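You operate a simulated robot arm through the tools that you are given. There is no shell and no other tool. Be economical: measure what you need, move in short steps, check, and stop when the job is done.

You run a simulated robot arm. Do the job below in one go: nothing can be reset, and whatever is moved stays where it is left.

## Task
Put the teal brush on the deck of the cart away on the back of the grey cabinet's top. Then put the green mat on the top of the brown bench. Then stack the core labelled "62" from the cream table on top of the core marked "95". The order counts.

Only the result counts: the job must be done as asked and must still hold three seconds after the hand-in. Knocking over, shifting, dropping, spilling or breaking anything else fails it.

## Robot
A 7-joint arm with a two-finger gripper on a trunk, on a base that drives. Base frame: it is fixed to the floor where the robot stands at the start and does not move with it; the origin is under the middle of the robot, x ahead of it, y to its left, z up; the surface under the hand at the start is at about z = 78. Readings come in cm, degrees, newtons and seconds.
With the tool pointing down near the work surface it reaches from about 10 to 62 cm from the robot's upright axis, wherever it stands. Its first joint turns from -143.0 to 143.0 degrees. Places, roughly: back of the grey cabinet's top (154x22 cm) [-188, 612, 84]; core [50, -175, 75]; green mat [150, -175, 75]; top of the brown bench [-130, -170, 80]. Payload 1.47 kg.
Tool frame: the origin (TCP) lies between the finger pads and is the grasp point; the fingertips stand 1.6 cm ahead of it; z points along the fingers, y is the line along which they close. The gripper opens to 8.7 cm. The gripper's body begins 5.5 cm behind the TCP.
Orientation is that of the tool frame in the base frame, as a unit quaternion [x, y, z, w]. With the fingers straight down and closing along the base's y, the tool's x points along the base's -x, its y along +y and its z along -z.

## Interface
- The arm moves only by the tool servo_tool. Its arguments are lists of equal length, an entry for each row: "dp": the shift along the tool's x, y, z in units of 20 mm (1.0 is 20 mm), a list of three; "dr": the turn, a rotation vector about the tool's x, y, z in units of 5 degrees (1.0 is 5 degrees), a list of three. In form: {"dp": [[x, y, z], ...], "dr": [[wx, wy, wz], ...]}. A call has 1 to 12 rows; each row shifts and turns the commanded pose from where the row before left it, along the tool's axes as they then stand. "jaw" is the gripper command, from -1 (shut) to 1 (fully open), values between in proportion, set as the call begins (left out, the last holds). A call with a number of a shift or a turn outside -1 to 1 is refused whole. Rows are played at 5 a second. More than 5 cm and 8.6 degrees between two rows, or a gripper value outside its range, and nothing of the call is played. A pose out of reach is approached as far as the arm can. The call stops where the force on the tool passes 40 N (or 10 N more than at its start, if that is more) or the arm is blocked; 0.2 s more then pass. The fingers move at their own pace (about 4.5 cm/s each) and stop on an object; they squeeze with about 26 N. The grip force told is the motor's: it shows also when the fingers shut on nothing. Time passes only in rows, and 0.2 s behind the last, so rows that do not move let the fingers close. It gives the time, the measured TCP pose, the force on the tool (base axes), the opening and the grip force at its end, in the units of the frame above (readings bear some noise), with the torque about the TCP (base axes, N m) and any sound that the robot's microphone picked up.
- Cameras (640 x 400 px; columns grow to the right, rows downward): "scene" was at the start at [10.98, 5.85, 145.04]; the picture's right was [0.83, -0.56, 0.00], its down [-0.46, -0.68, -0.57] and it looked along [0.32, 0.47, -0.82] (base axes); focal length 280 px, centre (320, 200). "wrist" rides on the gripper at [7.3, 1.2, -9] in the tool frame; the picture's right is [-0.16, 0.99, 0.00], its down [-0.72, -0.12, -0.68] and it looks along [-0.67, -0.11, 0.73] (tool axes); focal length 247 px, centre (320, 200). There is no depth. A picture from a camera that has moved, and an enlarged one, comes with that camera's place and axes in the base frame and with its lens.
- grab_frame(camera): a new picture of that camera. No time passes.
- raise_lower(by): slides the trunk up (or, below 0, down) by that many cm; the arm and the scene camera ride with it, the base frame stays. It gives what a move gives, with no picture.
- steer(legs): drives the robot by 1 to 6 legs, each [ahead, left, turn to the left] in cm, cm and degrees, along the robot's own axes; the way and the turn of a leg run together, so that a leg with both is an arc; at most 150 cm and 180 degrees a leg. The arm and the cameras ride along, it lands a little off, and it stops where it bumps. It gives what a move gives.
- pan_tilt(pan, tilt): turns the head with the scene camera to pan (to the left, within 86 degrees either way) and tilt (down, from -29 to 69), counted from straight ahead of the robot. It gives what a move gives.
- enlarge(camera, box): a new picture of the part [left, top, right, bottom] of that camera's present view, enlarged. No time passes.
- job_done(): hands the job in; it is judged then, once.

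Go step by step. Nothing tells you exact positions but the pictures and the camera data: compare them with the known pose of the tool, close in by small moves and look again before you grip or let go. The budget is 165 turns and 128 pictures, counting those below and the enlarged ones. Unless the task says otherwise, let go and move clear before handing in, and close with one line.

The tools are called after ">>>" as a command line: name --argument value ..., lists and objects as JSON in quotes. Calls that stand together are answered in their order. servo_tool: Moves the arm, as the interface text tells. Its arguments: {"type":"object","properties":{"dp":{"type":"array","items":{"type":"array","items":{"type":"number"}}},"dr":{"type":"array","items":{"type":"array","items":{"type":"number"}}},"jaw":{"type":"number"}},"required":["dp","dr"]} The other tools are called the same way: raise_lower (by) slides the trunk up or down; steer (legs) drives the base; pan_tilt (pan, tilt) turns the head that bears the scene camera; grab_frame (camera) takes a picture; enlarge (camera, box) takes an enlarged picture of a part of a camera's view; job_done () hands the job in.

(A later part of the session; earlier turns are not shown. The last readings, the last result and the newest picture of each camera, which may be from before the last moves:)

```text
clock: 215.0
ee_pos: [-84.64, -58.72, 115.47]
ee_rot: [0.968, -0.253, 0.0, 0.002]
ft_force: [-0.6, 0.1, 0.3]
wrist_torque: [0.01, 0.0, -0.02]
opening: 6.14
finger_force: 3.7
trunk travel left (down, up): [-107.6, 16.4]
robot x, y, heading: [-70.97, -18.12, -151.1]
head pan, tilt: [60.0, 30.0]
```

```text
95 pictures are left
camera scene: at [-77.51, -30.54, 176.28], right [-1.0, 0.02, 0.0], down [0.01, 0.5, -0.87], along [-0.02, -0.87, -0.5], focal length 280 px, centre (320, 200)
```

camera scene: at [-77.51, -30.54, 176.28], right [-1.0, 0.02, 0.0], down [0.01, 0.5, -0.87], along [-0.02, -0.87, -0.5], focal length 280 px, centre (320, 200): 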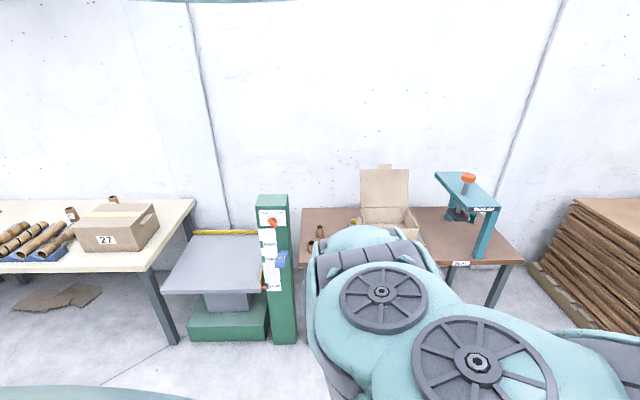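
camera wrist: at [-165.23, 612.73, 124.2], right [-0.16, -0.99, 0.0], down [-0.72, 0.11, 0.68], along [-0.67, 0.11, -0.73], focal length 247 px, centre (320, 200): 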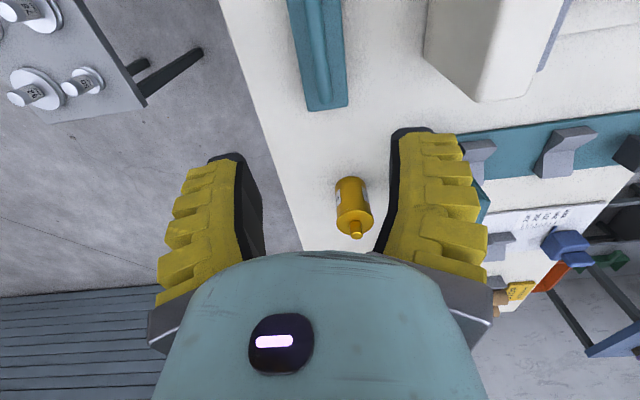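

The brown bench is at x -180..-73 with its front at y -136, and the cream table begins at x≈5 beyond the scale. I'll drive to about (100, -80) to look at the green mat and the cores.

>>> steer --legs '[[-60, 68, 0], [-60, 68, 0]]'

>>> pan_tilt --pan 70 --tilt 40

>>> grab_frame --camera "scene"

>>> grab_frame --camera "wrist"

```text
clock: 224.1
ee_pos: [84.39, -119.84, 115.48]
ee_rot: [0.965, -0.263, 0.0, 0.001]
ft_force: [0.4, -0.1, -0.5]
wrist_torque: [-0.01, 0.02, 0.01]
opening: 6.12
finger_force: 3.9
trunk travel left (down, up): [-107.6, 16.4]
robot x, y, heading: [98.85, -79.82, -152.4]
head pan, tilt: [60.0, 30.0]
```

```text
clock: 224.8
ee_pos: [84.35, -119.94, 115.43]
ee_rot: [0.965, -0.263, -0.001, 0.0]
ft_force: [0.6, 0.2, 0.3]
wrist_torque: [0.0, -0.01, 0.02]
opening: 6.15
finger_force: 3.9
trunk travel left (down, up): [-107.6, 16.4]
robot x, y, heading: [98.67, -79.41, -152.4]
head pan, tilt: [70.0, 40.0]
```

```text
94 pictures are left
camera scene: at [93.64, -91.2, 174.76], right [-0.99, -0.13, 0.0], down [-0.09, 0.64, -0.77], along [0.1, -0.76, -0.64], focal length 280 px, centre (320, 200)
```

scene: 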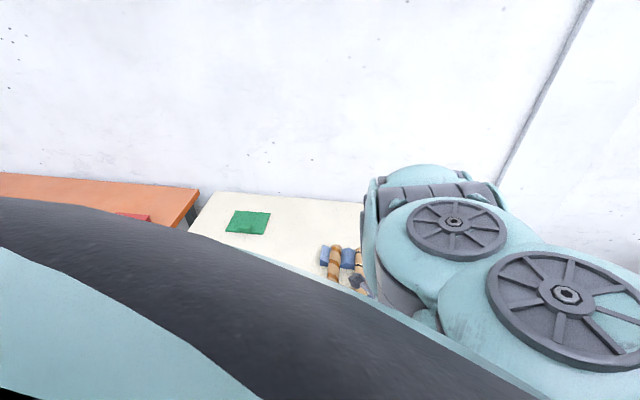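

```text
93 pictures are left
camera wrist: at [90.06, -124.39, 124.33], right [-0.64, -0.77, 0.0], down [-0.56, 0.47, 0.68], along [-0.53, 0.43, -0.73], focal length 247 px, centre (320, 200)
```

wrist: 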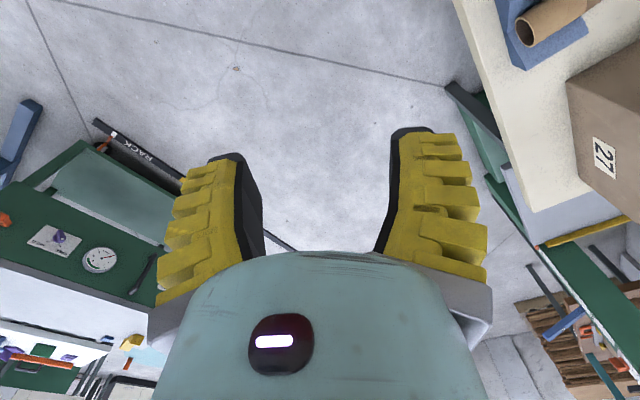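

The green mat lies near (143, -187), flat on the cream table and deep from the front. I'll move closer in front of it for a better look with the wrist camera.

>>> steer --legs '[[-30, 36, 0]]'

>>> grab_frame --camera "scene"

```text
clock: 227.6
ee_pos: [126.65, -138.17, 115.5]
ee_rot: [0.963, -0.269, 0.0, 0.001]
ft_force: [-0.2, 0.4, 0.7]
wrist_torque: [0.05, -0.01, 0.0]
opening: 6.14
finger_force: 2.7
trunk travel left (down, up): [-107.6, 16.4]
robot x, y, heading: [141.35, -97.91, -152.8]
head pan, tilt: [70.0, 40.0]
```

```text
92 pictures are left
camera scene: at [136.35, -109.59, 174.75], right [-0.99, -0.12, 0.0], down [-0.08, 0.64, -0.77], along [0.09, -0.76, -0.64], focal length 280 px, centre (320, 200)
```

scene: 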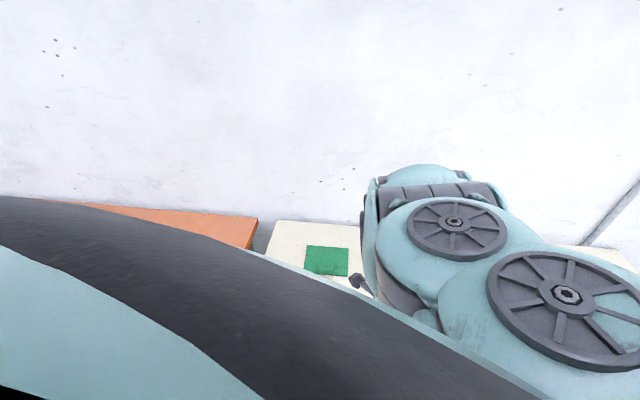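

The mat measures about x 133–151, y -194 to -180, and looks thin. I'll turn the wrist so its camera sits on the robot side looking toward the mat.

>>> servo_tool --dp '[[0, 0, 0], [0, 0, 0], [0, 0, 0], [0, 0, 0], [0, 0, 0], [0, 0, 0], [0, 0, 0], [0, 0, 0], [0, 0, 0], [0, 0, 0], [0, 0, 0], [0, 0, 0]]' --dr '[[0, 0, -1], [0, 0, -1], [0, 0, -1], [0, 0, -1], [0, 0, -1], [0, 0, -1], [0, 0, -1], [0, 0, -1], [0, 0, -1], [0, 0, -1], [0, 0, -1], [0, 0, -1]]' --jaw 1

>>> servo_tool --dp '[[0, 0, 0], [0, 0, 0], [0, 0, 0], [0, 0, 0], [0, 0, 0], [0, 0, 0], [0, 0, 0], [0, 0, 0], [0, 0, 0], [0, 0, 0], [0, 0, 0], [0, 0, 0]]' --dr '[[0, 0, -1], [0, 0, -1], [0, 0, -1], [0, 0, -1], [0, 0, -1], [0, 0, -1], [0, 0, -1], [0, 0, -1], [0, 0, -1], [0, 0, -1], [0, 0, -1], [0, 0, -1]]'

>>> grab_frame --camera "wrist"

```text
clock: 230.2
ee_pos: [126.84, -138.16, 115.49]
ee_rot: [0.968, 0.25, -0.001, 0.0]
ft_force: [1.3, 0.3, -0.2]
wrist_torque: [-0.02, -0.03, -0.03]
opening: 8.69
finger_force: 0.1
trunk travel left (down, up): [-107.6, 16.4]
robot x, y, heading: [141.61, -97.77, -152.7]
head pan, tilt: [70.0, 40.0]
```

```text
clock: 232.8
ee_pos: [126.67, -138.13, 115.39]
ee_rot: [0.715, 0.699, -0.001, 0.0]
ft_force: [-0.4, -0.6, 0.9]
wrist_torque: [0.02, 0.0, 0.02]
opening: 8.69
finger_force: 0.1
trunk travel left (down, up): [-107.6, 16.4]
robot x, y, heading: [141.56, -97.56, -152.9]
head pan, tilt: [70.0, 40.0]
```

```text
91 pictures are left
camera wrist: at [128.03, -130.71, 124.32], right [0.98, -0.18, 0.0], down [-0.13, -0.72, 0.68], along [-0.12, -0.67, -0.73], focal length 247 px, centre (320, 200)
```

wrist: 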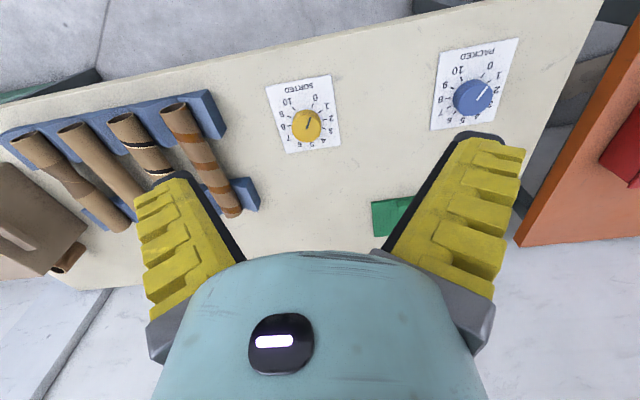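

The table front is at y -140 and the mat's near edge at -180. I'll move the base a bit closer and bring the hand toward the mat.

>>> steer --legs '[[3.7, 7.1, 0]]'

>>> servo_tool --dp '[[-0.875, 0.956, 0.5], [-0.875, 0.956, 0.5], [-0.875, 0.956, 0.5], [-0.875, 0.956, 0.5], [-0.875, 0.956, 0.5], [-0.875, 0.956, 0.5], [-0.875, 0.956, 0.5], [-0.875, 0.956, 0.5]]' --dr '[[0, 0, 0], [0, 0, 0], [0, 0, 0], [0, 0, 0], [0, 0, 0], [0, 0, 0], [0, 0, 0], [0, 0, 0]]'

>>> grab_frame --camera "wrist"

```text
clock: 233.9
ee_pos: [126.75, -146.18, 115.44]
ee_rot: [0.714, 0.7, -0.001, 0.001]
ft_force: [-0.5, 0.3, 0.2]
wrist_torque: [0.03, -0.05, 0.01]
opening: 8.67
finger_force: 0.1
trunk travel left (down, up): [-107.6, 16.4]
robot x, y, heading: [141.44, -105.89, -152.8]
head pan, tilt: [70.0, 40.0]
```

```text
clock: 235.7
ee_pos: [133.84, -152.53, 112.56]
ee_rot: [0.715, 0.699, -0.001, 0.0]
ft_force: [-0.3, 0.5, 0.4]
wrist_torque: [0.04, -0.01, -0.02]
opening: 8.7
finger_force: 0.0
out of reach, approached as far as the arm can: row 4, 5, 6, 7, 8
trunk travel left (down, up): [-107.6, 16.4]
robot x, y, heading: [141.41, -105.9, -152.9]
head pan, tilt: [70.0, 40.0]
```

```text
90 pictures are left
camera wrist: at [135.24, -145.16, 121.27], right [0.98, -0.18, 0.0], down [-0.13, -0.72, 0.68], along [-0.12, -0.67, -0.73], focal length 247 px, centre (320, 200)
```

wrist: 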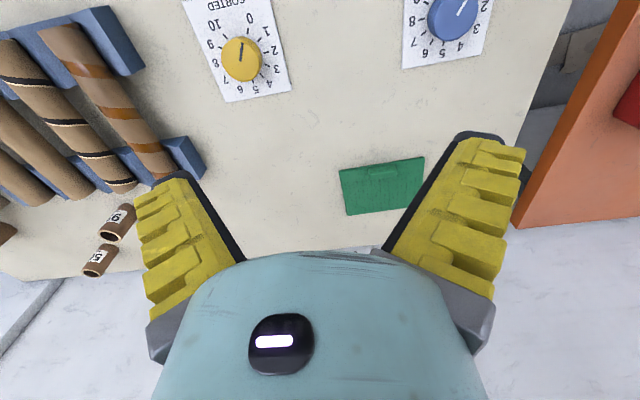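

The mat has some raised tab near its front edge. Enlarging.

>>> enlarge --camera "wrist" --box '[310, 130, 450, 230]'

>>> enlarge --camera "wrist" --box '[0, 0, 220, 290]'

```text
4.00 times, centred on (380, 180) of wrist
camera zoom: at [135.24, -145.16, 121.27], right [0.98, -0.18, 0.0], down [-0.13, -0.72, 0.68], along [-0.12, -0.67, -0.73], focal length 988 px, centre (80, 280)
```

zoom: 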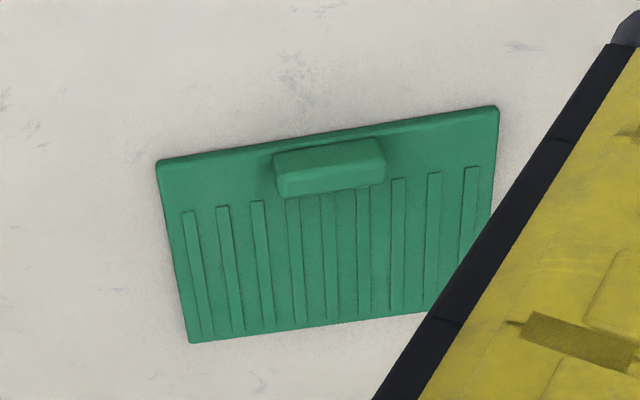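

```text
1.38 times, centred on (110, 145) of wrist
camera zoom: at [135.24, -145.16, 121.27], right [0.98, -0.18, 0.0], down [-0.13, -0.72, 0.68], along [-0.12, -0.67, -0.73], focal length 341 px, centre (610, 276)
```

zoom: 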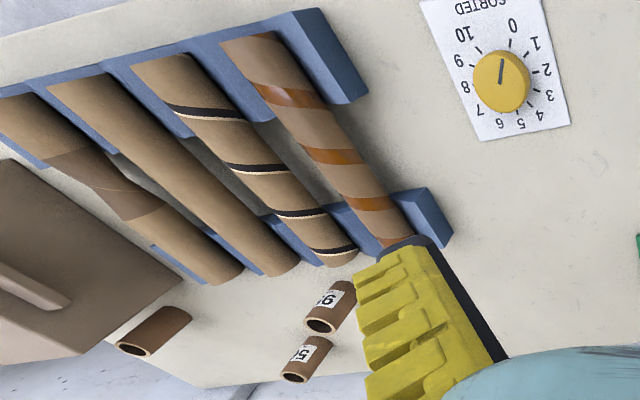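

The mat carries a raised grip block near its front edge, about (143, -181), 6 cm long and 2 cm wide. To reach it I'll turn the base to face the table, first bringing the arm to the robot's front.

>>> servo_tool --dp '[[0.98, -0.98, 0], [0.98, -0.98, 0], [0.98, -0.98, 0], [0.98, -0.98, 0], [0.98, -0.98, 0], [0.98, -0.98, 0], [0.98, -0.98, 0], [0.98, -0.98, 0], [0.98, -0.98, 0], [0.98, -0.98, 0], [0.98, -0.98, 0], [0.98, -0.98, 0]]' --dr '[[0, 0, 0], [0, 0, 0], [0, 0, 0], [0, 0, 0], [0, 0, 0], [0, 0, 0], [0, 0, 0], [0, 0, 0], [0, 0, 0], [0, 0, 0], [0, 0, 0], [0, 0, 0]]'

>>> servo_tool --dp '[[0, 0, 0], [0, 0, 0], [0, 0, 0], [0, 0, 0], [0, 0, 0], [0, 0, 0], [0, 0, 0], [0, 0, 0], [0, 0, 0], [0, 0, 0], [0, 0, 0], [0, 0, 0]]' --dr '[[0, 0, 1], [0, 0, 1], [0, 0, 1], [0, 0, 1], [0, 0, 1], [0, 0, 1], [0, 0, 1], [0, 0, 1], [0, 0, 1], [0, 0, 1], [0, 0, 1], [0, 0, 1]]'

>>> grab_frame --camera "wrist"

>>> grab_frame --camera "scene"

```text
clock: 237.1
ee_pos: [116.16, -141.19, 112.48]
ee_rot: [0.806, 0.592, -0.002, 0.0]
ft_force: [0.3, 1.0, -0.8]
wrist_torque: [0.0, -0.02, 0.03]
opening: 8.69
finger_force: 0.0
out of reach, approached as far as the arm can: row 6
trunk travel left (down, up): [-107.6, 16.4]
robot x, y, heading: [141.32, -106.03, -153.0]
head pan, tilt: [70.0, 40.0]
stopped in row 6: the arm was blocked; the commanded pose is now the measured one
```

```text
clock: 239.7
ee_pos: [115.89, -141.03, 112.34]
ee_rot: [0.994, 0.107, -0.003, -0.001]
ft_force: [-0.1, 0.4, -0.1]
wrist_torque: [-0.04, -0.02, -0.03]
opening: 8.69
finger_force: 0.1
trunk travel left (down, up): [-107.6, 16.4]
robot x, y, heading: [141.42, -105.76, -153.2]
head pan, tilt: [70.0, 40.0]
```

```text
87 pictures are left
camera wrist: at [123.39, -140.52, 121.27], right [0.05, -1.0, 0.0], down [-0.73, -0.04, 0.68], along [-0.68, -0.04, -0.73], focal length 247 px, centre (320, 200)
```

wrist: 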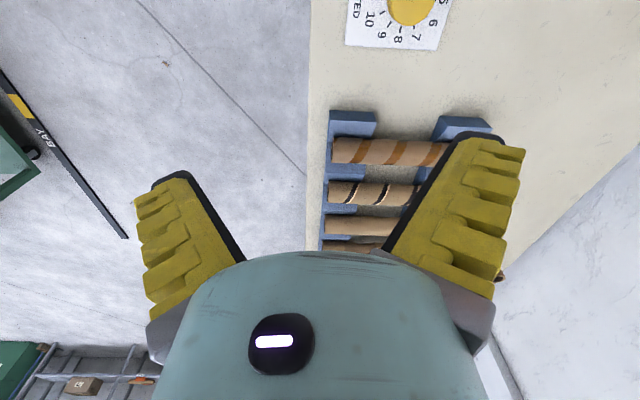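

```text
86 pictures are left
camera scene: at [136.29, -117.58, 174.75], right [-0.99, -0.12, 0.0], down [-0.08, 0.64, -0.77], along [0.09, -0.76, -0.64], focal length 280 px, centre (320, 200)
```

scene: 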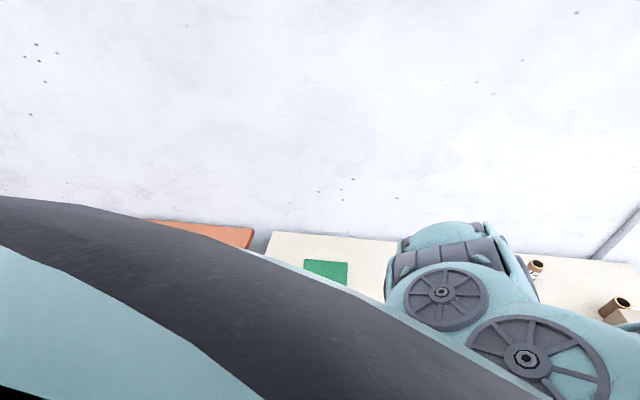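

The hand is at the robot's front-left with only the table below. I'll turn the base to face the table.

>>> steer --legs '[[0, 0, 63]]'

>>> servo_tool --dp '[[0, -0.9, 0], [0, -0.9, 0], [0, -0.9, 0], [0, -0.9, 0], [0, -0.9, 0], [0, -0.9, 0], [0, 0, 0], [0, 0, 0], [0, 0, 0]]' --dr '[[0, 0, 0], [0, 0, 0], [0, 0, 0], [0, 0, 0], [0, 0, 0], [0, 0, 0], [0, 0, -1], [0, 0, -1], [0, 0, -1]]'

>>> grab_frame --camera "wrist"

```text
clock: 242.8
ee_pos: [160.93, -144.73, 112.42]
ee_rot: [0.795, 0.607, -0.002, 0.002]
ft_force: [-0.6, -0.2, 0.0]
wrist_torque: [0.01, 0.02, -0.02]
opening: 8.7
finger_force: 0.0
trunk travel left (down, up): [-107.6, 16.4]
robot x, y, heading: [141.61, -106.07, -90.4]
head pan, tilt: [70.0, 40.0]
```

```text
clock: 243.3
ee_pos: [156.07, -148.33, 112.14]
ee_rot: [0.851, 0.525, -0.007, 0.001]
ft_force: [-0.4, -0.9, 0.3]
wrist_torque: [0.0, 0.01, 0.02]
opening: 8.67
finger_force: 0.1
out of reach, approached as far as the arm can: row 1, 2
trunk travel left (down, up): [-107.6, 16.4]
robot x, y, heading: [141.79, -105.96, -90.4]
head pan, tilt: [70.0, 40.0]
stopped in row 2: the arm was blocked; the commanded pose is now the measured one
```

```text
85 pictures are left
camera wrist: at [160.5, -142.16, 120.88], right [0.81, -0.58, 0.0], down [-0.42, -0.59, 0.69], along [-0.4, -0.56, -0.72], focal length 247 px, centre (320, 200)
```

wrist: 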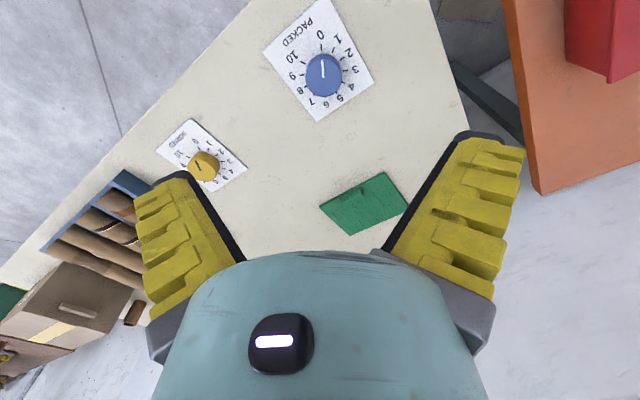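

The arm keeps locking in this low posture. I'll raise the hand toward its starting height and restore the starting posture.

>>> servo_tool --dp '[[0, 0, -1], [0, 0, -1], [0, 0, -1], [0, 0, -1], [0, 0, -1], [0, 0, -1], [0, 0, -1], [0, 0, -1], [0, 0, -1], [0, 0, -1]]' --dr '[[0, 0, 0], [0, 0, 0], [0, 0, 0], [0, 0, 0], [0, 0, 0], [0, 0, 0], [0, 0, 0], [0, 0, 0], [0, 0, 0], [0, 0, 0]]'

>>> grab_frame --camera "scene"

```text
clock: 245.5
ee_pos: [162.78, -155.6, 121.45]
ee_rot: [0.851, 0.526, -0.007, -0.001]
ft_force: [0.6, 0.0, 0.7]
wrist_torque: [-0.01, -0.01, 0.0]
opening: 8.7
finger_force: 0.1
out of reach, approached as far as the arm can: row 1, 2, 3, 4, 5, 6, 7, 8, 9, 10
trunk travel left (down, up): [-107.6, 16.4]
robot x, y, heading: [141.8, -105.56, -90.7]
head pan, tilt: [70.0, 40.0]
```

```text
84 pictures are left
camera scene: at [149.36, -115.94, 174.75], right [-0.35, -0.94, 0.0], down [-0.6, 0.22, -0.77], along [0.72, -0.27, -0.64], focal length 280 px, centre (320, 200)
```

scene: 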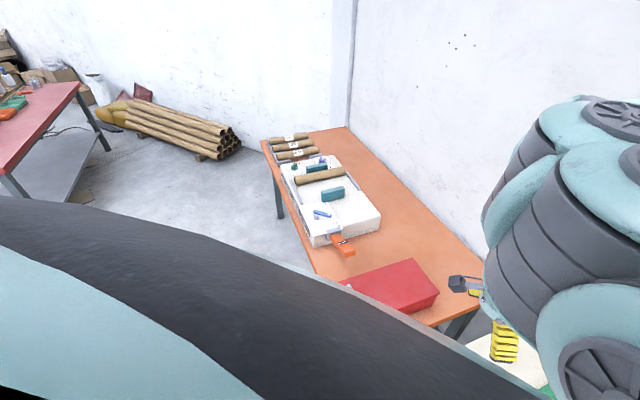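

The arm seems held by a wrist limit: going up forces it outward. I'll test tilting the fingers outward, which I need anyway, to see if that frees it.

>>> servo_tool --dp '[[0, 0, 0], [0, 0, 0], [0, 0, 0], [0, 0, 0]]' --dr '[[0, -1, 0], [0, -1, 0], [0, -1, 0], [0, -1, 0]]'

>>> servo_tool --dp '[[0.7, 0, -0.7], [0.7, 0, -0.7], [0.7, 0, -0.7], [0.7, 0, -0.7]]' --dr '[[0, 0, 0], [0, 0, 0], [0, 0, 0], [0, 0, 0]]'

```text
clock: 246.5
ee_pos: [163.29, -155.95, 121.09]
ee_rot: [0.837, 0.518, -0.153, 0.093]
ft_force: [-0.7, -1.3, 1.1]
wrist_torque: [0.04, -0.02, -0.02]
opening: 8.72
finger_force: 0.1
out of reach, approached as far as the arm can: row 1, 2
trunk travel left (down, up): [-107.6, 16.4]
robot x, y, heading: [141.42, -106.03, -90.6]
head pan, tilt: [70.0, 40.0]
```

```text
clock: 247.5
ee_pos: [168.68, -150.95, 123.54]
ee_rot: [0.837, 0.517, -0.153, 0.092]
ft_force: [-0.1, -0.1, -1.0]
wrist_torque: [-0.01, -0.01, -0.02]
opening: 8.71
finger_force: 0.1
out of reach, approached as far as the arm can: row 1, 2, 3, 4
trunk travel left (down, up): [-107.6, 16.4]
robot x, y, heading: [141.5, -105.61, -90.6]
head pan, tilt: [70.0, 40.0]
```

Moving inward or right gets blocked, and the dark band near the scene camera suggests the elbow is against the head. I'll turn the head fully left and try again.

>>> pan_tilt --pan 86 --tilt 10

>>> servo_tool --dp '[[0, -0.9, 0], [0, -0.9, 0], [0, -0.9, 0], [0, -0.9, 0], [0, -0.9, 0], [0, -0.9, 0]]' --dr '[[0, 0, 0], [0, 0, 0], [0, 0, 0], [0, 0, 0], [0, 0, 0], [0, 0, 0]]'

>>> grab_frame --camera "scene"

```text
clock: 248.4
ee_pos: [168.76, -151.02, 123.42]
ee_rot: [0.837, 0.517, -0.153, 0.092]
ft_force: [0.0, 0.0, 0.1]
wrist_torque: [0.0, -0.02, 0.04]
opening: 8.69
finger_force: 0.0
trunk travel left (down, up): [-107.6, 16.4]
robot x, y, heading: [141.52, -105.98, -90.5]
head pan, tilt: [85.9, 10.0]
```

```text
clock: 249.8
ee_pos: [168.44, -150.82, 123.31]
ee_rot: [0.837, 0.517, -0.154, 0.091]
ft_force: [0.7, 0.4, -0.4]
wrist_torque: [0.03, -0.01, 0.01]
opening: 8.7
finger_force: 0.1
out of reach, approached as far as the arm can: row 1, 2, 3, 4, 5, 6
trunk travel left (down, up): [-107.6, 16.4]
robot x, y, heading: [141.85, -105.97, -90.3]
head pan, tilt: [85.9, 10.0]
```

```text
83 pictures are left
camera scene: at [150.66, -113.7, 179.52], right [-0.08, -1.0, 0.0], down [-0.17, 0.01, -0.98], along [0.98, -0.08, -0.17], focal length 280 px, centre (320, 200)
```

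scene: 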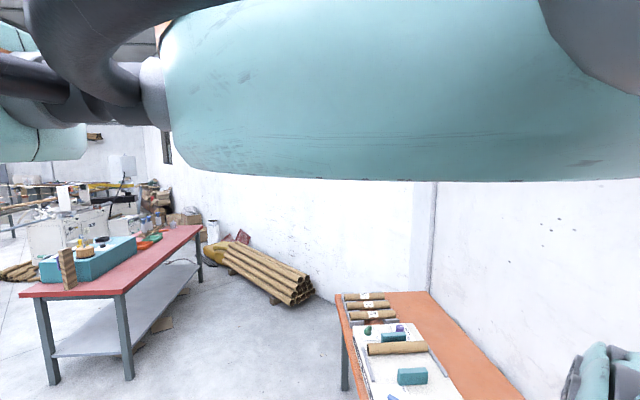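

The upper arm passes over the camera to the left, so the elbow has swung far left. I'll probe each direction with small moves to find what is free.

>>> servo_tool --dp '[[0, 0, 0], [0, 0, 0], [0, 0, 0]]' --dr '[[1, 0, 0], [1, 0, 0], [1, 0, 0]]'

>>> servo_tool --dp '[[0, 0, 0], [0, 0, 0], [0, 0, 0]]' --dr '[[-1, 0, 0], [-1, 0, 0], [-1, 0, 0]]'

>>> servo_tool --dp '[[0, 0, 0], [0, 0, 0], [0, 0, 0]]' --dr '[[0, 0, 1], [0, 0, 1], [0, 0, 1]]'

>>> servo_tool --dp '[[-0.9, 0, 0], [-0.9, 0, 0], [-0.9, 0, 0]]' --dr '[[0, 0, 0], [0, 0, 0], [0, 0, 0]]'

>>> servo_tool --dp '[[0, 0.9, 0], [0, 0.9, 0], [0, 0.9, 0]]' --dr '[[0, 0, 0], [0, 0, 0], [0, 0, 0]]'

>>> servo_tool --dp '[[0, -0.9, 0], [0, -0.9, 0], [0, -0.9, 0]]' --dr '[[0, 0, 0], [0, 0, 0], [0, 0, 0]]'

```text
clock: 250.6
ee_pos: [168.32, -150.77, 123.31]
ee_rot: [0.842, 0.494, -0.219, -0.019]
ft_force: [-0.8, 0.2, -0.3]
wrist_torque: [-0.01, 0.0, -0.04]
opening: 8.67
finger_force: 0.1
trunk travel left (down, up): [-107.6, 16.4]
robot x, y, heading: [141.87, -105.78, -90.5]
head pan, tilt: [85.9, 10.0]
```

```text
clock: 251.4
ee_pos: [168.48, -150.74, 123.29]
ee_rot: [0.837, 0.517, -0.153, 0.092]
ft_force: [0.1, 0.1, -1.0]
wrist_torque: [-0.01, 0.02, 0.0]
opening: 8.7
finger_force: 0.0
trunk travel left (down, up): [-107.6, 16.4]
robot x, y, heading: [141.81, -105.97, -90.5]
head pan, tilt: [85.9, 10.0]
```

```text
clock: 252.2
ee_pos: [168.32, -150.77, 123.17]
ee_rot: [0.898, 0.404, -0.139, 0.111]
ft_force: [-0.8, 0.3, -0.3]
wrist_torque: [-0.02, 0.01, 0.03]
opening: 8.72
finger_force: 0.1
trunk travel left (down, up): [-107.6, 16.4]
robot x, y, heading: [141.19, -105.67, -90.6]
head pan, tilt: [85.9, 10.0]
```

```text
clock: 253.0
ee_pos: [167.43, -154.13, 123.9]
ee_rot: [0.897, 0.404, -0.141, 0.11]
ft_force: [0.9, 0.5, 0.1]
wrist_torque: [-0.04, 0.03, 0.03]
opening: 8.71
finger_force: 0.0
out of reach, approached as far as the arm can: row 1, 2, 3
trunk travel left (down, up): [-107.6, 16.4]
robot x, y, heading: [140.95, -105.8, -90.5]
head pan, tilt: [85.9, 10.0]
```

```text
clock: 253.8
ee_pos: [171.34, -157.54, 124.49]
ee_rot: [0.897, 0.405, -0.14, 0.111]
ft_force: [0.3, 0.2, -0.2]
wrist_torque: [-0.02, 0.04, 0.0]
opening: 8.72
finger_force: 0.0
trunk travel left (down, up): [-107.6, 16.4]
robot x, y, heading: [141.54, -105.83, -90.4]
head pan, tilt: [85.9, 10.0]
```

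```text
clock: 254.6
ee_pos: [167.49, -153.93, 123.93]
ee_rot: [0.897, 0.404, -0.139, 0.111]
ft_force: [-0.8, -0.5, 1.0]
wrist_torque: [0.0, -0.03, 0.01]
opening: 8.72
finger_force: 0.1
trunk travel left (down, up): [-107.6, 16.4]
robot x, y, heading: [141.93, -106.16, -90.6]
head pan, tilt: [85.9, 10.0]
```

Wrist turns are free, but inward and rightward shifts are not, while left and outward are. Since the base and trunk can do the positioning, I'll test how far straight ahead this posture reaches.

>>> servo_tool --dp '[[-0.66, 0.62, 0.24], [-0.66, 0.62, 0.24], [-0.66, 0.62, 0.24], [-0.66, 0.62, 0.24], [-0.66, 0.62, 0.24], [-0.66, 0.62, 0.24], [-0.66, 0.62, 0.24], [-0.66, 0.62, 0.24], [-0.66, 0.62, 0.24], [-0.66, 0.62, 0.24]]' --dr '[[0, 0, 0], [0, 0, 0], [0, 0, 0], [0, 0, 0], [0, 0, 0], [0, 0, 0], [0, 0, 0], [0, 0, 0], [0, 0, 0], [0, 0, 0]]'

>>> grab_frame --camera "wrist"

```text
clock: 256.8
ee_pos: [167.47, -172.19, 125.37]
ee_rot: [0.897, 0.404, -0.14, 0.111]
ft_force: [-0.8, -0.5, 0.0]
wrist_torque: [-0.01, -0.06, 0.01]
opening: 8.71
finger_force: 0.2
out of reach, approached as far as the arm can: row 10
trunk travel left (down, up): [-107.6, 16.4]
robot x, y, heading: [141.39, -106.12, -90.4]
head pan, tilt: [85.9, 10.0]
```

```text
82 pictures are left
camera wrist: at [174.42, -164.94, 131.29], right [0.65, -0.75, 0.14], down [-0.44, -0.22, 0.87], along [-0.63, -0.62, -0.47], focal length 247 px, centre (320, 200)
```

wrist: 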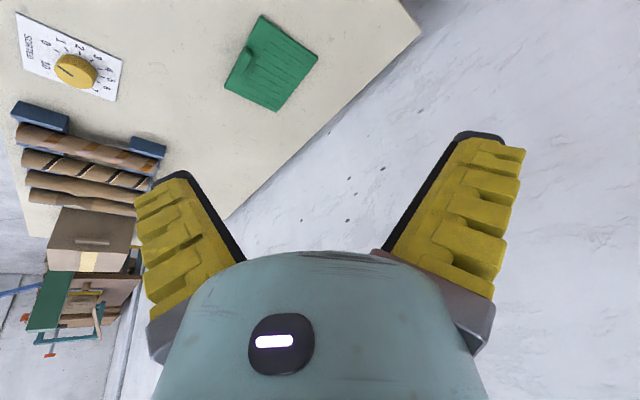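

That freed the arm: the hand is now 66 cm ahead of the axis. Next I'll shift it right, over the mat.

>>> servo_tool --dp '[[-0.62, -0.75, 0.22], [-0.62, -0.75, 0.22], [-0.62, -0.75, 0.22], [-0.62, -0.75, 0.22], [-0.62, -0.75, 0.22], [-0.62, -0.75, 0.22], [-0.62, -0.75, 0.22], [-0.62, -0.75, 0.22], [-0.62, -0.75, 0.22], [-0.62, -0.75, 0.22], [-0.62, -0.75, 0.22], [-0.62, -0.75, 0.22]]' --dr '[[0, 0, 0], [0, 0, 0], [0, 0, 0], [0, 0, 0], [0, 0, 0], [0, 0, 0], [0, 0, 0], [0, 0, 0], [0, 0, 0], [0, 0, 0], [0, 0, 0], [0, 0, 0]]'

>>> servo_tool --dp '[[0, 0, 0], [0, 0, 0], [0, 0, 0], [0, 0, 0], [0, 0, 0], [0, 0, 0], [0, 0, 0], [0, 0, 0]]' --dr '[[0, 0.24, -0.97], [0, 0.24, -0.97], [0, 0.24, -0.97], [0, 0.24, -0.97], [0, 0.24, -0.97], [0, 0.24, -0.97], [0, 0.24, -0.97], [0, 0.24, -0.97]]'

>>> grab_frame --camera "wrist"

```text
clock: 259.4
ee_pos: [143.42, -172.48, 123.83]
ee_rot: [0.897, 0.404, -0.14, 0.111]
ft_force: [0.3, 0.5, -0.4]
wrist_torque: [-0.01, -0.01, -0.04]
opening: 8.69
finger_force: 0.0
trunk travel left (down, up): [-107.6, 16.4]
robot x, y, heading: [141.79, -105.62, -90.6]
head pan, tilt: [85.9, 10.0]
```

```text
clock: 261.2
ee_pos: [143.45, -172.5, 123.93]
ee_rot: [0.72, 0.687, -0.094, 0.025]
ft_force: [-0.4, -0.1, 0.3]
wrist_torque: [-0.02, -0.01, -0.02]
opening: 8.67
finger_force: 0.0
trunk travel left (down, up): [-107.6, 16.4]
robot x, y, heading: [141.9, -106.07, -90.5]
head pan, tilt: [85.9, 10.0]
```

```text
81 pictures are left
camera wrist: at [145.8, -163.64, 131.3], right [0.98, -0.21, -0.07], down [-0.07, -0.6, 0.8], along [-0.21, -0.78, -0.6], focal length 247 px, centre (320, 200)
```

wrist: 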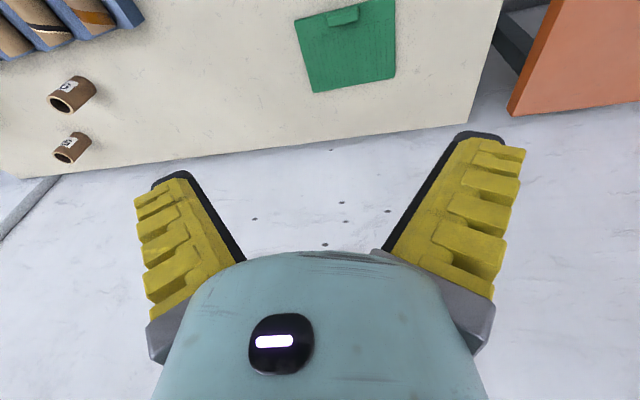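

The arm is free again and the mat is right ahead. I'll level the jaw axis with the mat and reach out to above the grip block.

>>> servo_tool --dp '[[0, 0, 0], [0, 0, 0], [-0.84, 0, 0.145], [-0.84, 0, 0.145], [-0.84, 0, 0.145], [-0.84, 0, 0.145], [-0.84, 0, 0.145]]' --dr '[[-0.58, 0, -0.215], [-0.58, 0, -0.215], [0, 0, 0], [0, 0, 0], [0, 0, 0], [0, 0, 0], [0, 0, 0]]'

>>> raise_lower --by -25

>>> grab_frame --camera "wrist"

```text
clock: 262.8
ee_pos: [143.28, -179.32, 123.89]
ee_rot: [0.705, 0.704, -0.061, 0.059]
ft_force: [0.2, -0.4, -0.9]
wrist_torque: [0.01, -0.02, 0.0]
opening: 8.7
finger_force: 0.0
out of reach, approached as far as the arm can: row 7
trunk travel left (down, up): [-107.6, 16.4]
robot x, y, heading: [141.49, -106.12, -90.5]
head pan, tilt: [85.9, 10.0]
```

```text
clock: 265.4
ee_pos: [143.43, -179.22, 98.98]
ee_rot: [0.706, 0.704, -0.061, 0.059]
ft_force: [0.4, -0.9, -0.4]
wrist_torque: [0.0, 0.01, 0.01]
opening: 8.68
finger_force: 0.0
trunk travel left (down, up): [-82.6, 41.4]
robot x, y, heading: [141.57, -105.93, -90.7]
head pan, tilt: [85.9, 10.0]
```

```text
80 pictures are left
camera wrist: at [144.56, -170.37, 106.45], right [0.99, -0.16, 0.03], down [-0.12, -0.6, 0.79], along [-0.11, -0.79, -0.61], focal length 247 px, centre (320, 200)
```

wrist: 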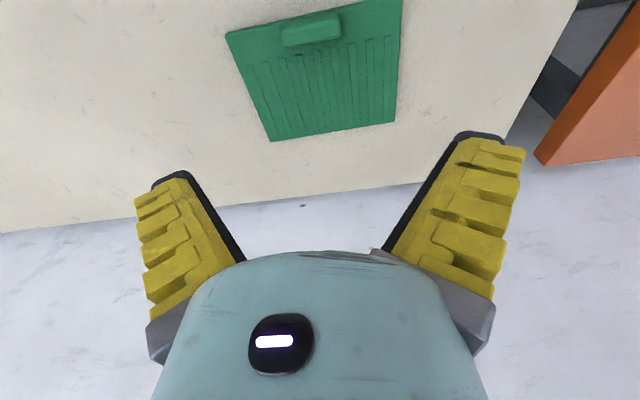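

The block centre is near (143.0, -180.5), so I need about 1.5 cm more reach. I'll nudge the base forward that much, lower to about z 86, and look.

>>> steer --legs '[[1.5, 0, 0]]'

>>> raise_lower --by -13

>>> grab_frame --camera "wrist"

```text
clock: 266.2
ee_pos: [143.21, -180.69, 98.93]
ee_rot: [0.705, 0.704, -0.06, 0.059]
ft_force: [0.1, -0.7, 0.2]
wrist_torque: [0.0, -0.05, 0.02]
opening: 8.69
finger_force: 0.0
trunk travel left (down, up): [-82.6, 41.4]
robot x, y, heading: [141.47, -107.23, -90.7]
head pan, tilt: [85.9, 10.0]
```

```text
clock: 267.8
ee_pos: [143.27, -180.63, 86.01]
ee_rot: [0.706, 0.703, -0.061, 0.058]
ft_force: [-0.5, 0.1, 1.1]
wrist_torque: [0.0, -0.02, 0.0]
opening: 8.7
finger_force: 0.2
trunk travel left (down, up): [-69.6, 54.4]
robot x, y, heading: [141.47, -107.38, -90.3]
head pan, tilt: [85.9, 10.0]
```

```text
79 pictures are left
camera wrist: at [144.55, -171.86, 93.46], right [0.99, -0.16, 0.03], down [-0.12, -0.6, 0.79], along [-0.11, -0.79, -0.61], focal length 247 px, centre (320, 200)
```

wrist: 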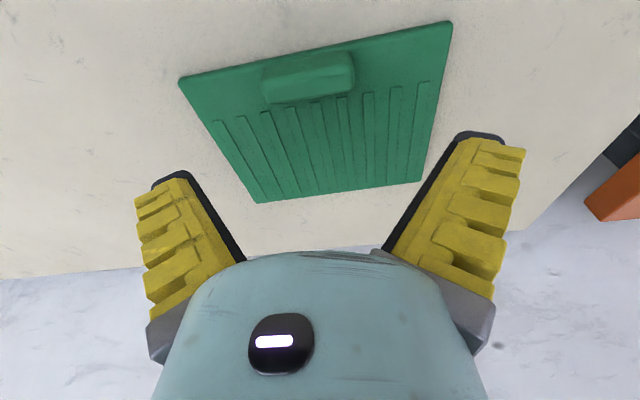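

Zooming to see which face of the block is which.

>>> enlarge --camera "wrist" --box '[160, 10, 480, 210]'

```text
2.00 times, centred on (320, 110) of wrist
camera zoom: at [144.55, -171.86, 93.46], right [0.99, -0.16, 0.03], down [-0.12, -0.6, 0.79], along [-0.11, -0.79, -0.61], focal length 494 px, centre (320, 380)
```

zoom: 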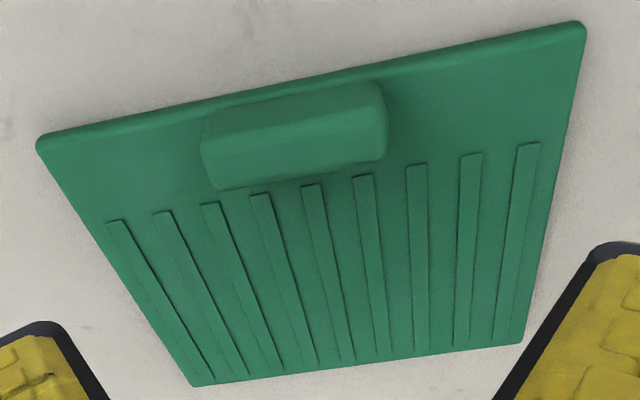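

The block spans x 140.0–145.8 and y -179.1 to -180.9. I'll centre on it and go down.

>>> servo_tool --dp '[[0.3, -0.15, -0.05]]' --dr '[[0, 0, 0]]'

>>> raise_lower --by -6.5

>>> grab_frame --camera "wrist"

```text
clock: 268.1
ee_pos: [143.12, -179.91, 85.83]
ee_rot: [0.705, 0.704, -0.06, 0.058]
ft_force: [0.2, -0.8, 0.5]
wrist_torque: [0.04, 0.01, 0.01]
opening: 8.7
finger_force: 0.1
trunk travel left (down, up): [-69.6, 54.4]
robot x, y, heading: [141.53, -107.11, -90.9]
head pan, tilt: [85.9, 10.0]
```

```text
clock: 269.2
ee_pos: [143.08, -180.05, 79.4]
ee_rot: [0.705, 0.704, -0.061, 0.059]
ft_force: [-0.1, 0.5, -0.2]
wrist_torque: [-0.01, 0.0, 0.0]
opening: 8.72
finger_force: 0.0
trunk travel left (down, up): [-63.1, 60.9]
robot x, y, heading: [141.47, -107.37, -90.4]
head pan, tilt: [85.9, 10.0]
```

```text
77 pictures are left
camera wrist: at [144.31, -171.24, 86.95], right [0.99, -0.16, 0.03], down [-0.12, -0.6, 0.79], along [-0.11, -0.79, -0.61], focal length 247 px, centre (320, 200)
```

wrist: 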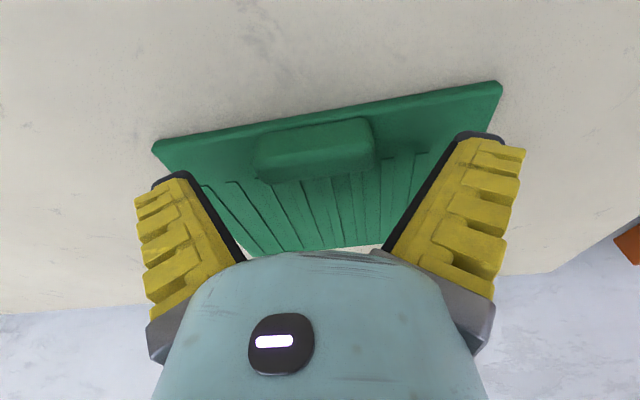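

The block sits between the finger tips. Another 1.2 cm down, then close.

>>> raise_lower --by -1.2

>>> servo_tool --dp '[[0, 0, 0], [0, 0, 0], [0, 0, 0], [0, 0, 0], [0, 0, 0]]' --dr '[[0, 0, 0], [0, 0, 0], [0, 0, 0], [0, 0, 0], [0, 0, 0]]' --jaw -1

>>> grab_frame --camera "wrist"

```text
clock: 269.8
ee_pos: [143.08, -180.11, 78.2]
ee_rot: [0.705, 0.704, -0.061, 0.059]
ft_force: [0.4, 0.3, 0.4]
wrist_torque: [0.02, -0.01, 0.05]
opening: 8.68
finger_force: 0.1
trunk travel left (down, up): [-61.9, 62.1]
robot x, y, heading: [141.74, -107.47, -90.6]
head pan, tilt: [85.9, 10.0]
```

```text
clock: 271.0
ee_pos: [143.11, -179.97, 78.16]
ee_rot: [0.705, 0.704, -0.06, 0.06]
ft_force: [-0.2, 1.2, 0.5]
wrist_torque: [0.06, 0.06, -0.06]
opening: 5.94
finger_force: 25.9
trunk travel left (down, up): [-61.9, 62.1]
robot x, y, heading: [141.26, -107.6, -90.6]
head pan, tilt: [85.9, 10.0]
```

```text
76 pictures are left
camera wrist: at [144.31, -171.15, 85.69], right [0.99, -0.16, 0.03], down [-0.12, -0.6, 0.79], along [-0.11, -0.78, -0.61], focal length 247 px, centre (320, 200)
```

wrist: 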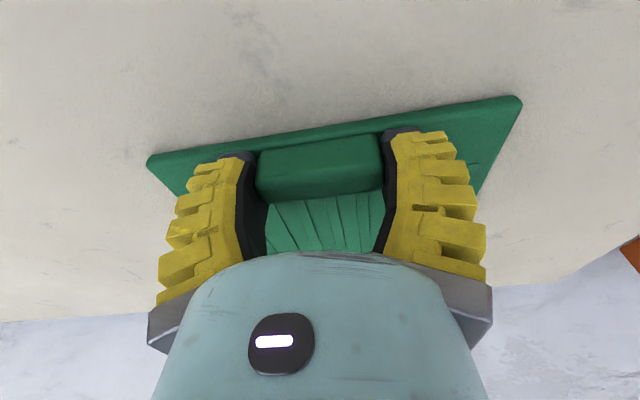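

Gripped at 5.9 cm. Lifting 3 cm to test.

>>> raise_lower --by 3

>>> grab_frame --camera "wrist"

```text
clock: 271.7
ee_pos: [143.26, -179.97, 81.09]
ee_rot: [0.705, 0.704, -0.06, 0.058]
ft_force: [-0.1, 0.4, -2.4]
wrist_torque: [0.12, 0.0, 0.02]
opening: 5.94
finger_force: 26.1
trunk travel left (down, up): [-64.9, 59.1]
robot x, y, heading: [141.17, -107.12, -90.4]
head pan, tilt: [85.9, 10.0]
```

```text
75 pictures are left
camera wrist: at [144.3, -171.12, 88.67], right [0.99, -0.16, 0.03], down [-0.12, -0.6, 0.79], along [-0.11, -0.78, -0.61], focal length 247 px, centre (320, 200)
```

wrist: 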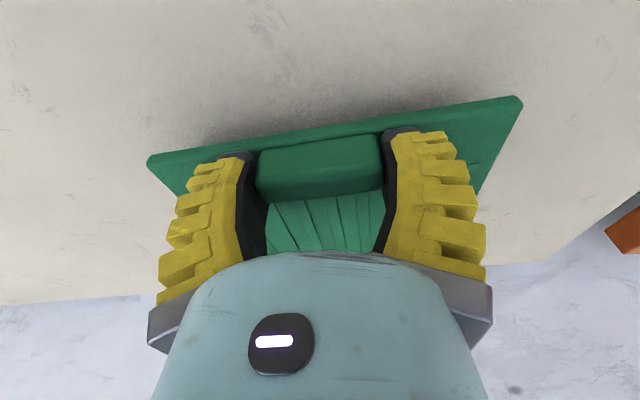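

The mat hangs level and firm. I'll raise it, back away from the table, then head for the brown bench to survey it.

>>> raise_lower --by 32

>>> steer --legs '[[-55, 0, 0], [0, 0, -80], [110, 0, 0], [100, 0, 0]]'

>>> pan_tilt --pan 70 --tilt 35

>>> grab_frame --camera "scene"

>>> grab_frame --camera "wrist"

```text
clock: 274.9
ee_pos: [143.03, -179.97, 113.17]
ee_rot: [0.706, 0.703, -0.061, 0.059]
ft_force: [0.3, -0.6, -1.7]
wrist_torque: [0.17, -0.02, 0.01]
opening: 5.92
finger_force: 26.0
trunk travel left (down, up): [-96.9, 27.1]
robot x, y, heading: [141.66, -107.23, -90.8]
head pan, tilt: [85.9, 10.0]
```

```text
clock: 291.7
ee_pos: [-139.51, -101.73, 113.27]
ee_rot: [0.993, 0.083, -0.084, 0.006]
ft_force: [-0.6, 0.2, -2.7]
wrist_torque: [0.04, -0.19, 0.0]
opening: 5.91
finger_force: 26.1
trunk travel left (down, up): [-96.9, 27.1]
robot x, y, heading: [-67.9, -87.78, -170.7]
head pan, tilt: [85.9, 10.0]
```

```text
clock: 292.6
ee_pos: [-139.56, -101.58, 113.07]
ee_rot: [0.993, 0.083, -0.084, 0.007]
ft_force: [0.5, 0.5, -3.1]
wrist_torque: [0.02, -0.13, -0.03]
opening: 5.92
finger_force: 26.5
trunk travel left (down, up): [-96.9, 27.1]
robot x, y, heading: [-68.19, -88.0, -170.7]
head pan, tilt: [70.0, 35.0]
```

```text
74 pictures are left
camera scene: at [-76.8, -97.81, 164.81], right [-0.98, 0.19, 0.0], down [0.11, 0.56, -0.82], along [-0.15, -0.81, -0.57], focal length 280 px, centre (320, 200)
```

scene: 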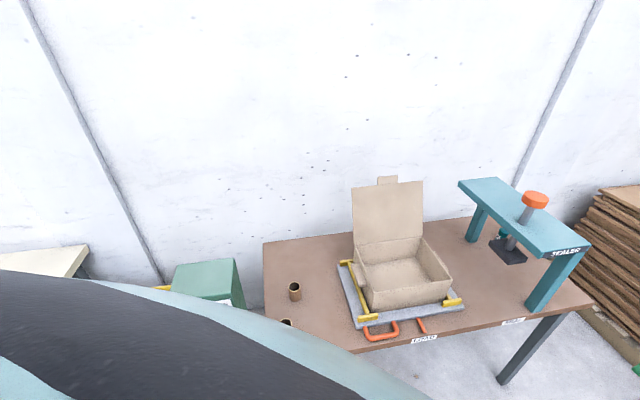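

```text
73 pictures are left
camera wrist: at [-130.7, -101.33, 120.69], right [0.01, -1.0, 0.03], down [-0.61, 0.01, 0.79], along [-0.79, -0.02, -0.61], focal length 247 px, centre (320, 200)
```

wrist: 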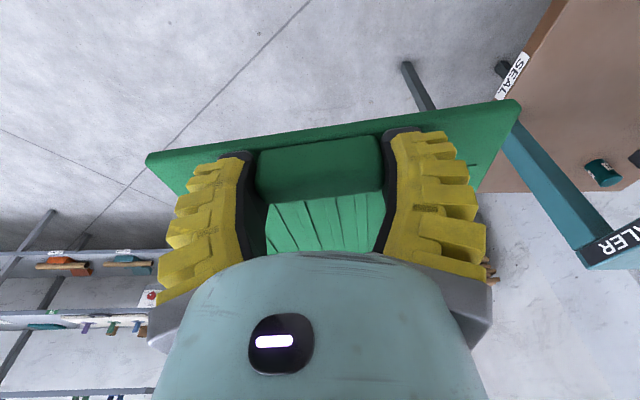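

The bench has a free area at its back left: behind the core at (-79, -161) and left of the clamp frame (x -98). The mat fits there around x -77..-95, y -172..-187. I'll back off, turn to face the bench, and check.

>>> steer --legs '[[11, -55.5, 0], [0, 0, 80.7]]'

>>> grab_frame --camera "wrist"

```text
clock: 299.3
ee_pos: [-85.66, -107.04, 113.18]
ee_rot: [0.702, 0.707, -0.06, 0.059]
ft_force: [-0.5, -0.3, -2.4]
wrist_torque: [0.19, -0.03, -0.01]
opening: 5.86
finger_force: 26.0
trunk travel left (down, up): [-96.9, 27.1]
robot x, y, heading: [-88.13, -34.48, -89.8]
head pan, tilt: [70.0, 35.0]
```

```text
72 pictures are left
camera wrist: at [-84.54, -98.15, 120.69], right [0.99, -0.15, 0.03], down [-0.11, -0.6, 0.79], along [-0.1, -0.79, -0.61], focal length 247 px, centre (320, 200)
```

wrist: 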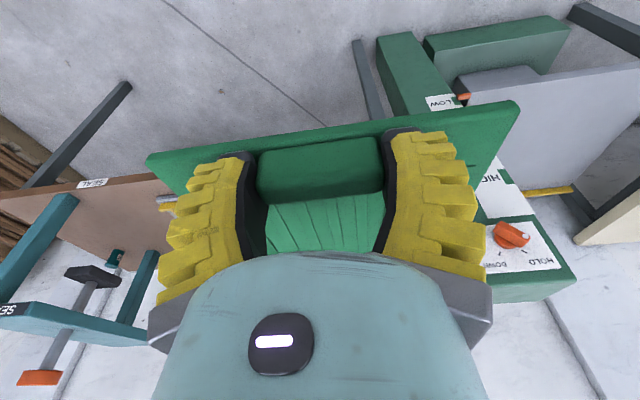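

Lined up at x -85.7. Driving ahead over the bench in two parts, checking between.

>>> steer --legs '[[50, -0.5, 0]]'

>>> grab_frame --camera "wrist"

>>> pan_tilt --pan 56 --tilt 60

>>> grab_frame --camera "scene"

```text
clock: 302.2
ee_pos: [-85.56, -157.46, 113.1]
ee_rot: [0.699, 0.71, -0.059, 0.059]
ft_force: [0.0, -0.1, -1.9]
wrist_torque: [0.11, -0.04, -0.02]
opening: 5.91
finger_force: 26.0
trunk travel left (down, up): [-96.9, 27.1]
robot x, y, heading: [-88.09, -84.85, -89.4]
head pan, tilt: [70.0, 35.0]
```

```text
71 pictures are left
camera wrist: at [-84.26, -148.49, 120.68], right [0.99, -0.14, 0.03], down [-0.11, -0.6, 0.79], along [-0.1, -0.79, -0.61], focal length 247 px, centre (320, 200)
```

wrist: 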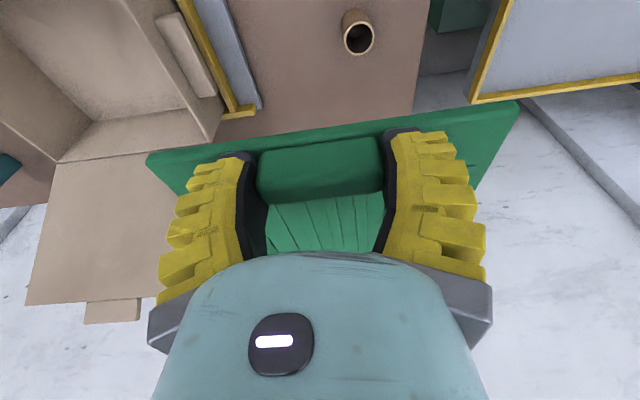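

```text
clock: 303.1
ee_pos: [-85.36, -157.25, 113.0]
ee_rot: [0.699, 0.71, -0.06, 0.059]
ft_force: [-0.4, -1.0, -2.7]
wrist_torque: [0.14, -0.01, -0.01]
opening: 5.9
finger_force: 26.1
trunk travel left (down, up): [-96.9, 27.1]
robot x, y, heading: [-88.28, -84.65, -89.7]
head pan, tilt: [56.0, 60.0]
```

```text
70 pictures are left
camera scene: at [-82.61, -95.5, 161.38], right [-0.55, -0.83, 0.0], down [-0.72, 0.48, -0.5], along [0.42, -0.28, -0.87], focal length 280 px, centre (320, 200)
```

scene: 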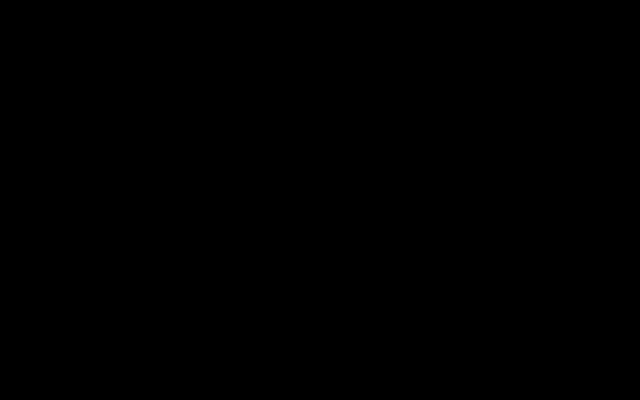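

The core's top is at z 88 at (-79.7, -160.5), the frame edge at x -97 and the bench end at x -70, so the mat fits at TCP (-85.5, -173.5). Moving on there and lowering part way.

>>> steer --legs '[[16, 0, 0]]'

>>> raise_lower --by -18

>>> grab_frame --camera "wrist"

>>> pan_tilt --pan 86 --tilt 40

>>> grab_frame --camera "scene"

```text
clock: 304.5
ee_pos: [-85.28, -173.2, 113.01]
ee_rot: [0.699, 0.71, -0.059, 0.059]
ft_force: [0.3, 0.1, -2.4]
wrist_torque: [0.17, 0.0, 0.01]
opening: 5.91
finger_force: 26.0
trunk travel left (down, up): [-96.9, 27.1]
robot x, y, heading: [-87.95, -101.02, -89.4]
head pan, tilt: [56.0, 60.0]
```

```text
clock: 306.5
ee_pos: [-85.16, -173.43, 95.1]
ee_rot: [0.699, 0.71, -0.06, 0.06]
ft_force: [0.5, -0.5, -2.0]
wrist_torque: [0.13, 0.01, 0.02]
opening: 5.89
finger_force: 25.9
trunk travel left (down, up): [-78.9, 45.1]
robot x, y, heading: [-88.32, -101.12, -89.2]
head pan, tilt: [56.0, 60.0]
```

```text
69 pictures are left
camera wrist: at [-84.11, -164.57, 102.7], right [0.99, -0.14, 0.03], down [-0.11, -0.6, 0.79], along [-0.1, -0.79, -0.61], focal length 247 px, centre (320, 200)
```

wrist: 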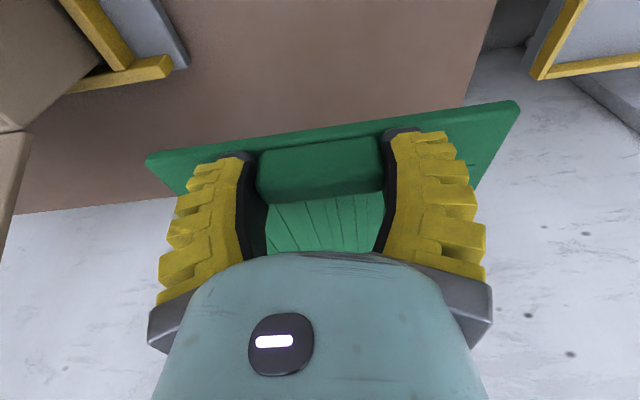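

```text
clock: 307.5
ee_pos: [-85.18, -173.36, 95.19]
ee_rot: [0.699, 0.71, -0.059, 0.059]
ft_force: [0.4, -0.3, -2.5]
wrist_torque: [0.13, 0.01, 0.02]
opening: 5.88
finger_force: 26.1
trunk travel left (down, up): [-78.9, 45.1]
robot x, y, heading: [-87.94, -100.75, -89.4]
head pan, tilt: [85.9, 40.0]
```

```text
68 pictures are left
camera scene: at [-79.54, -108.42, 146.04], right [-0.06, -1.0, 0.0], down [-0.64, 0.04, -0.77], along [0.76, -0.05, -0.64], focal length 280 px, centre (320, 200)
```

scene: 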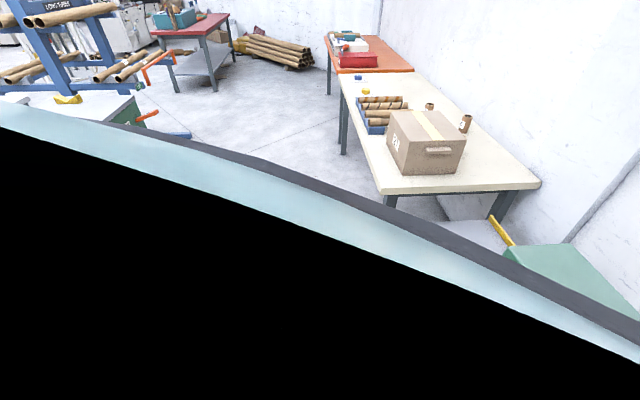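

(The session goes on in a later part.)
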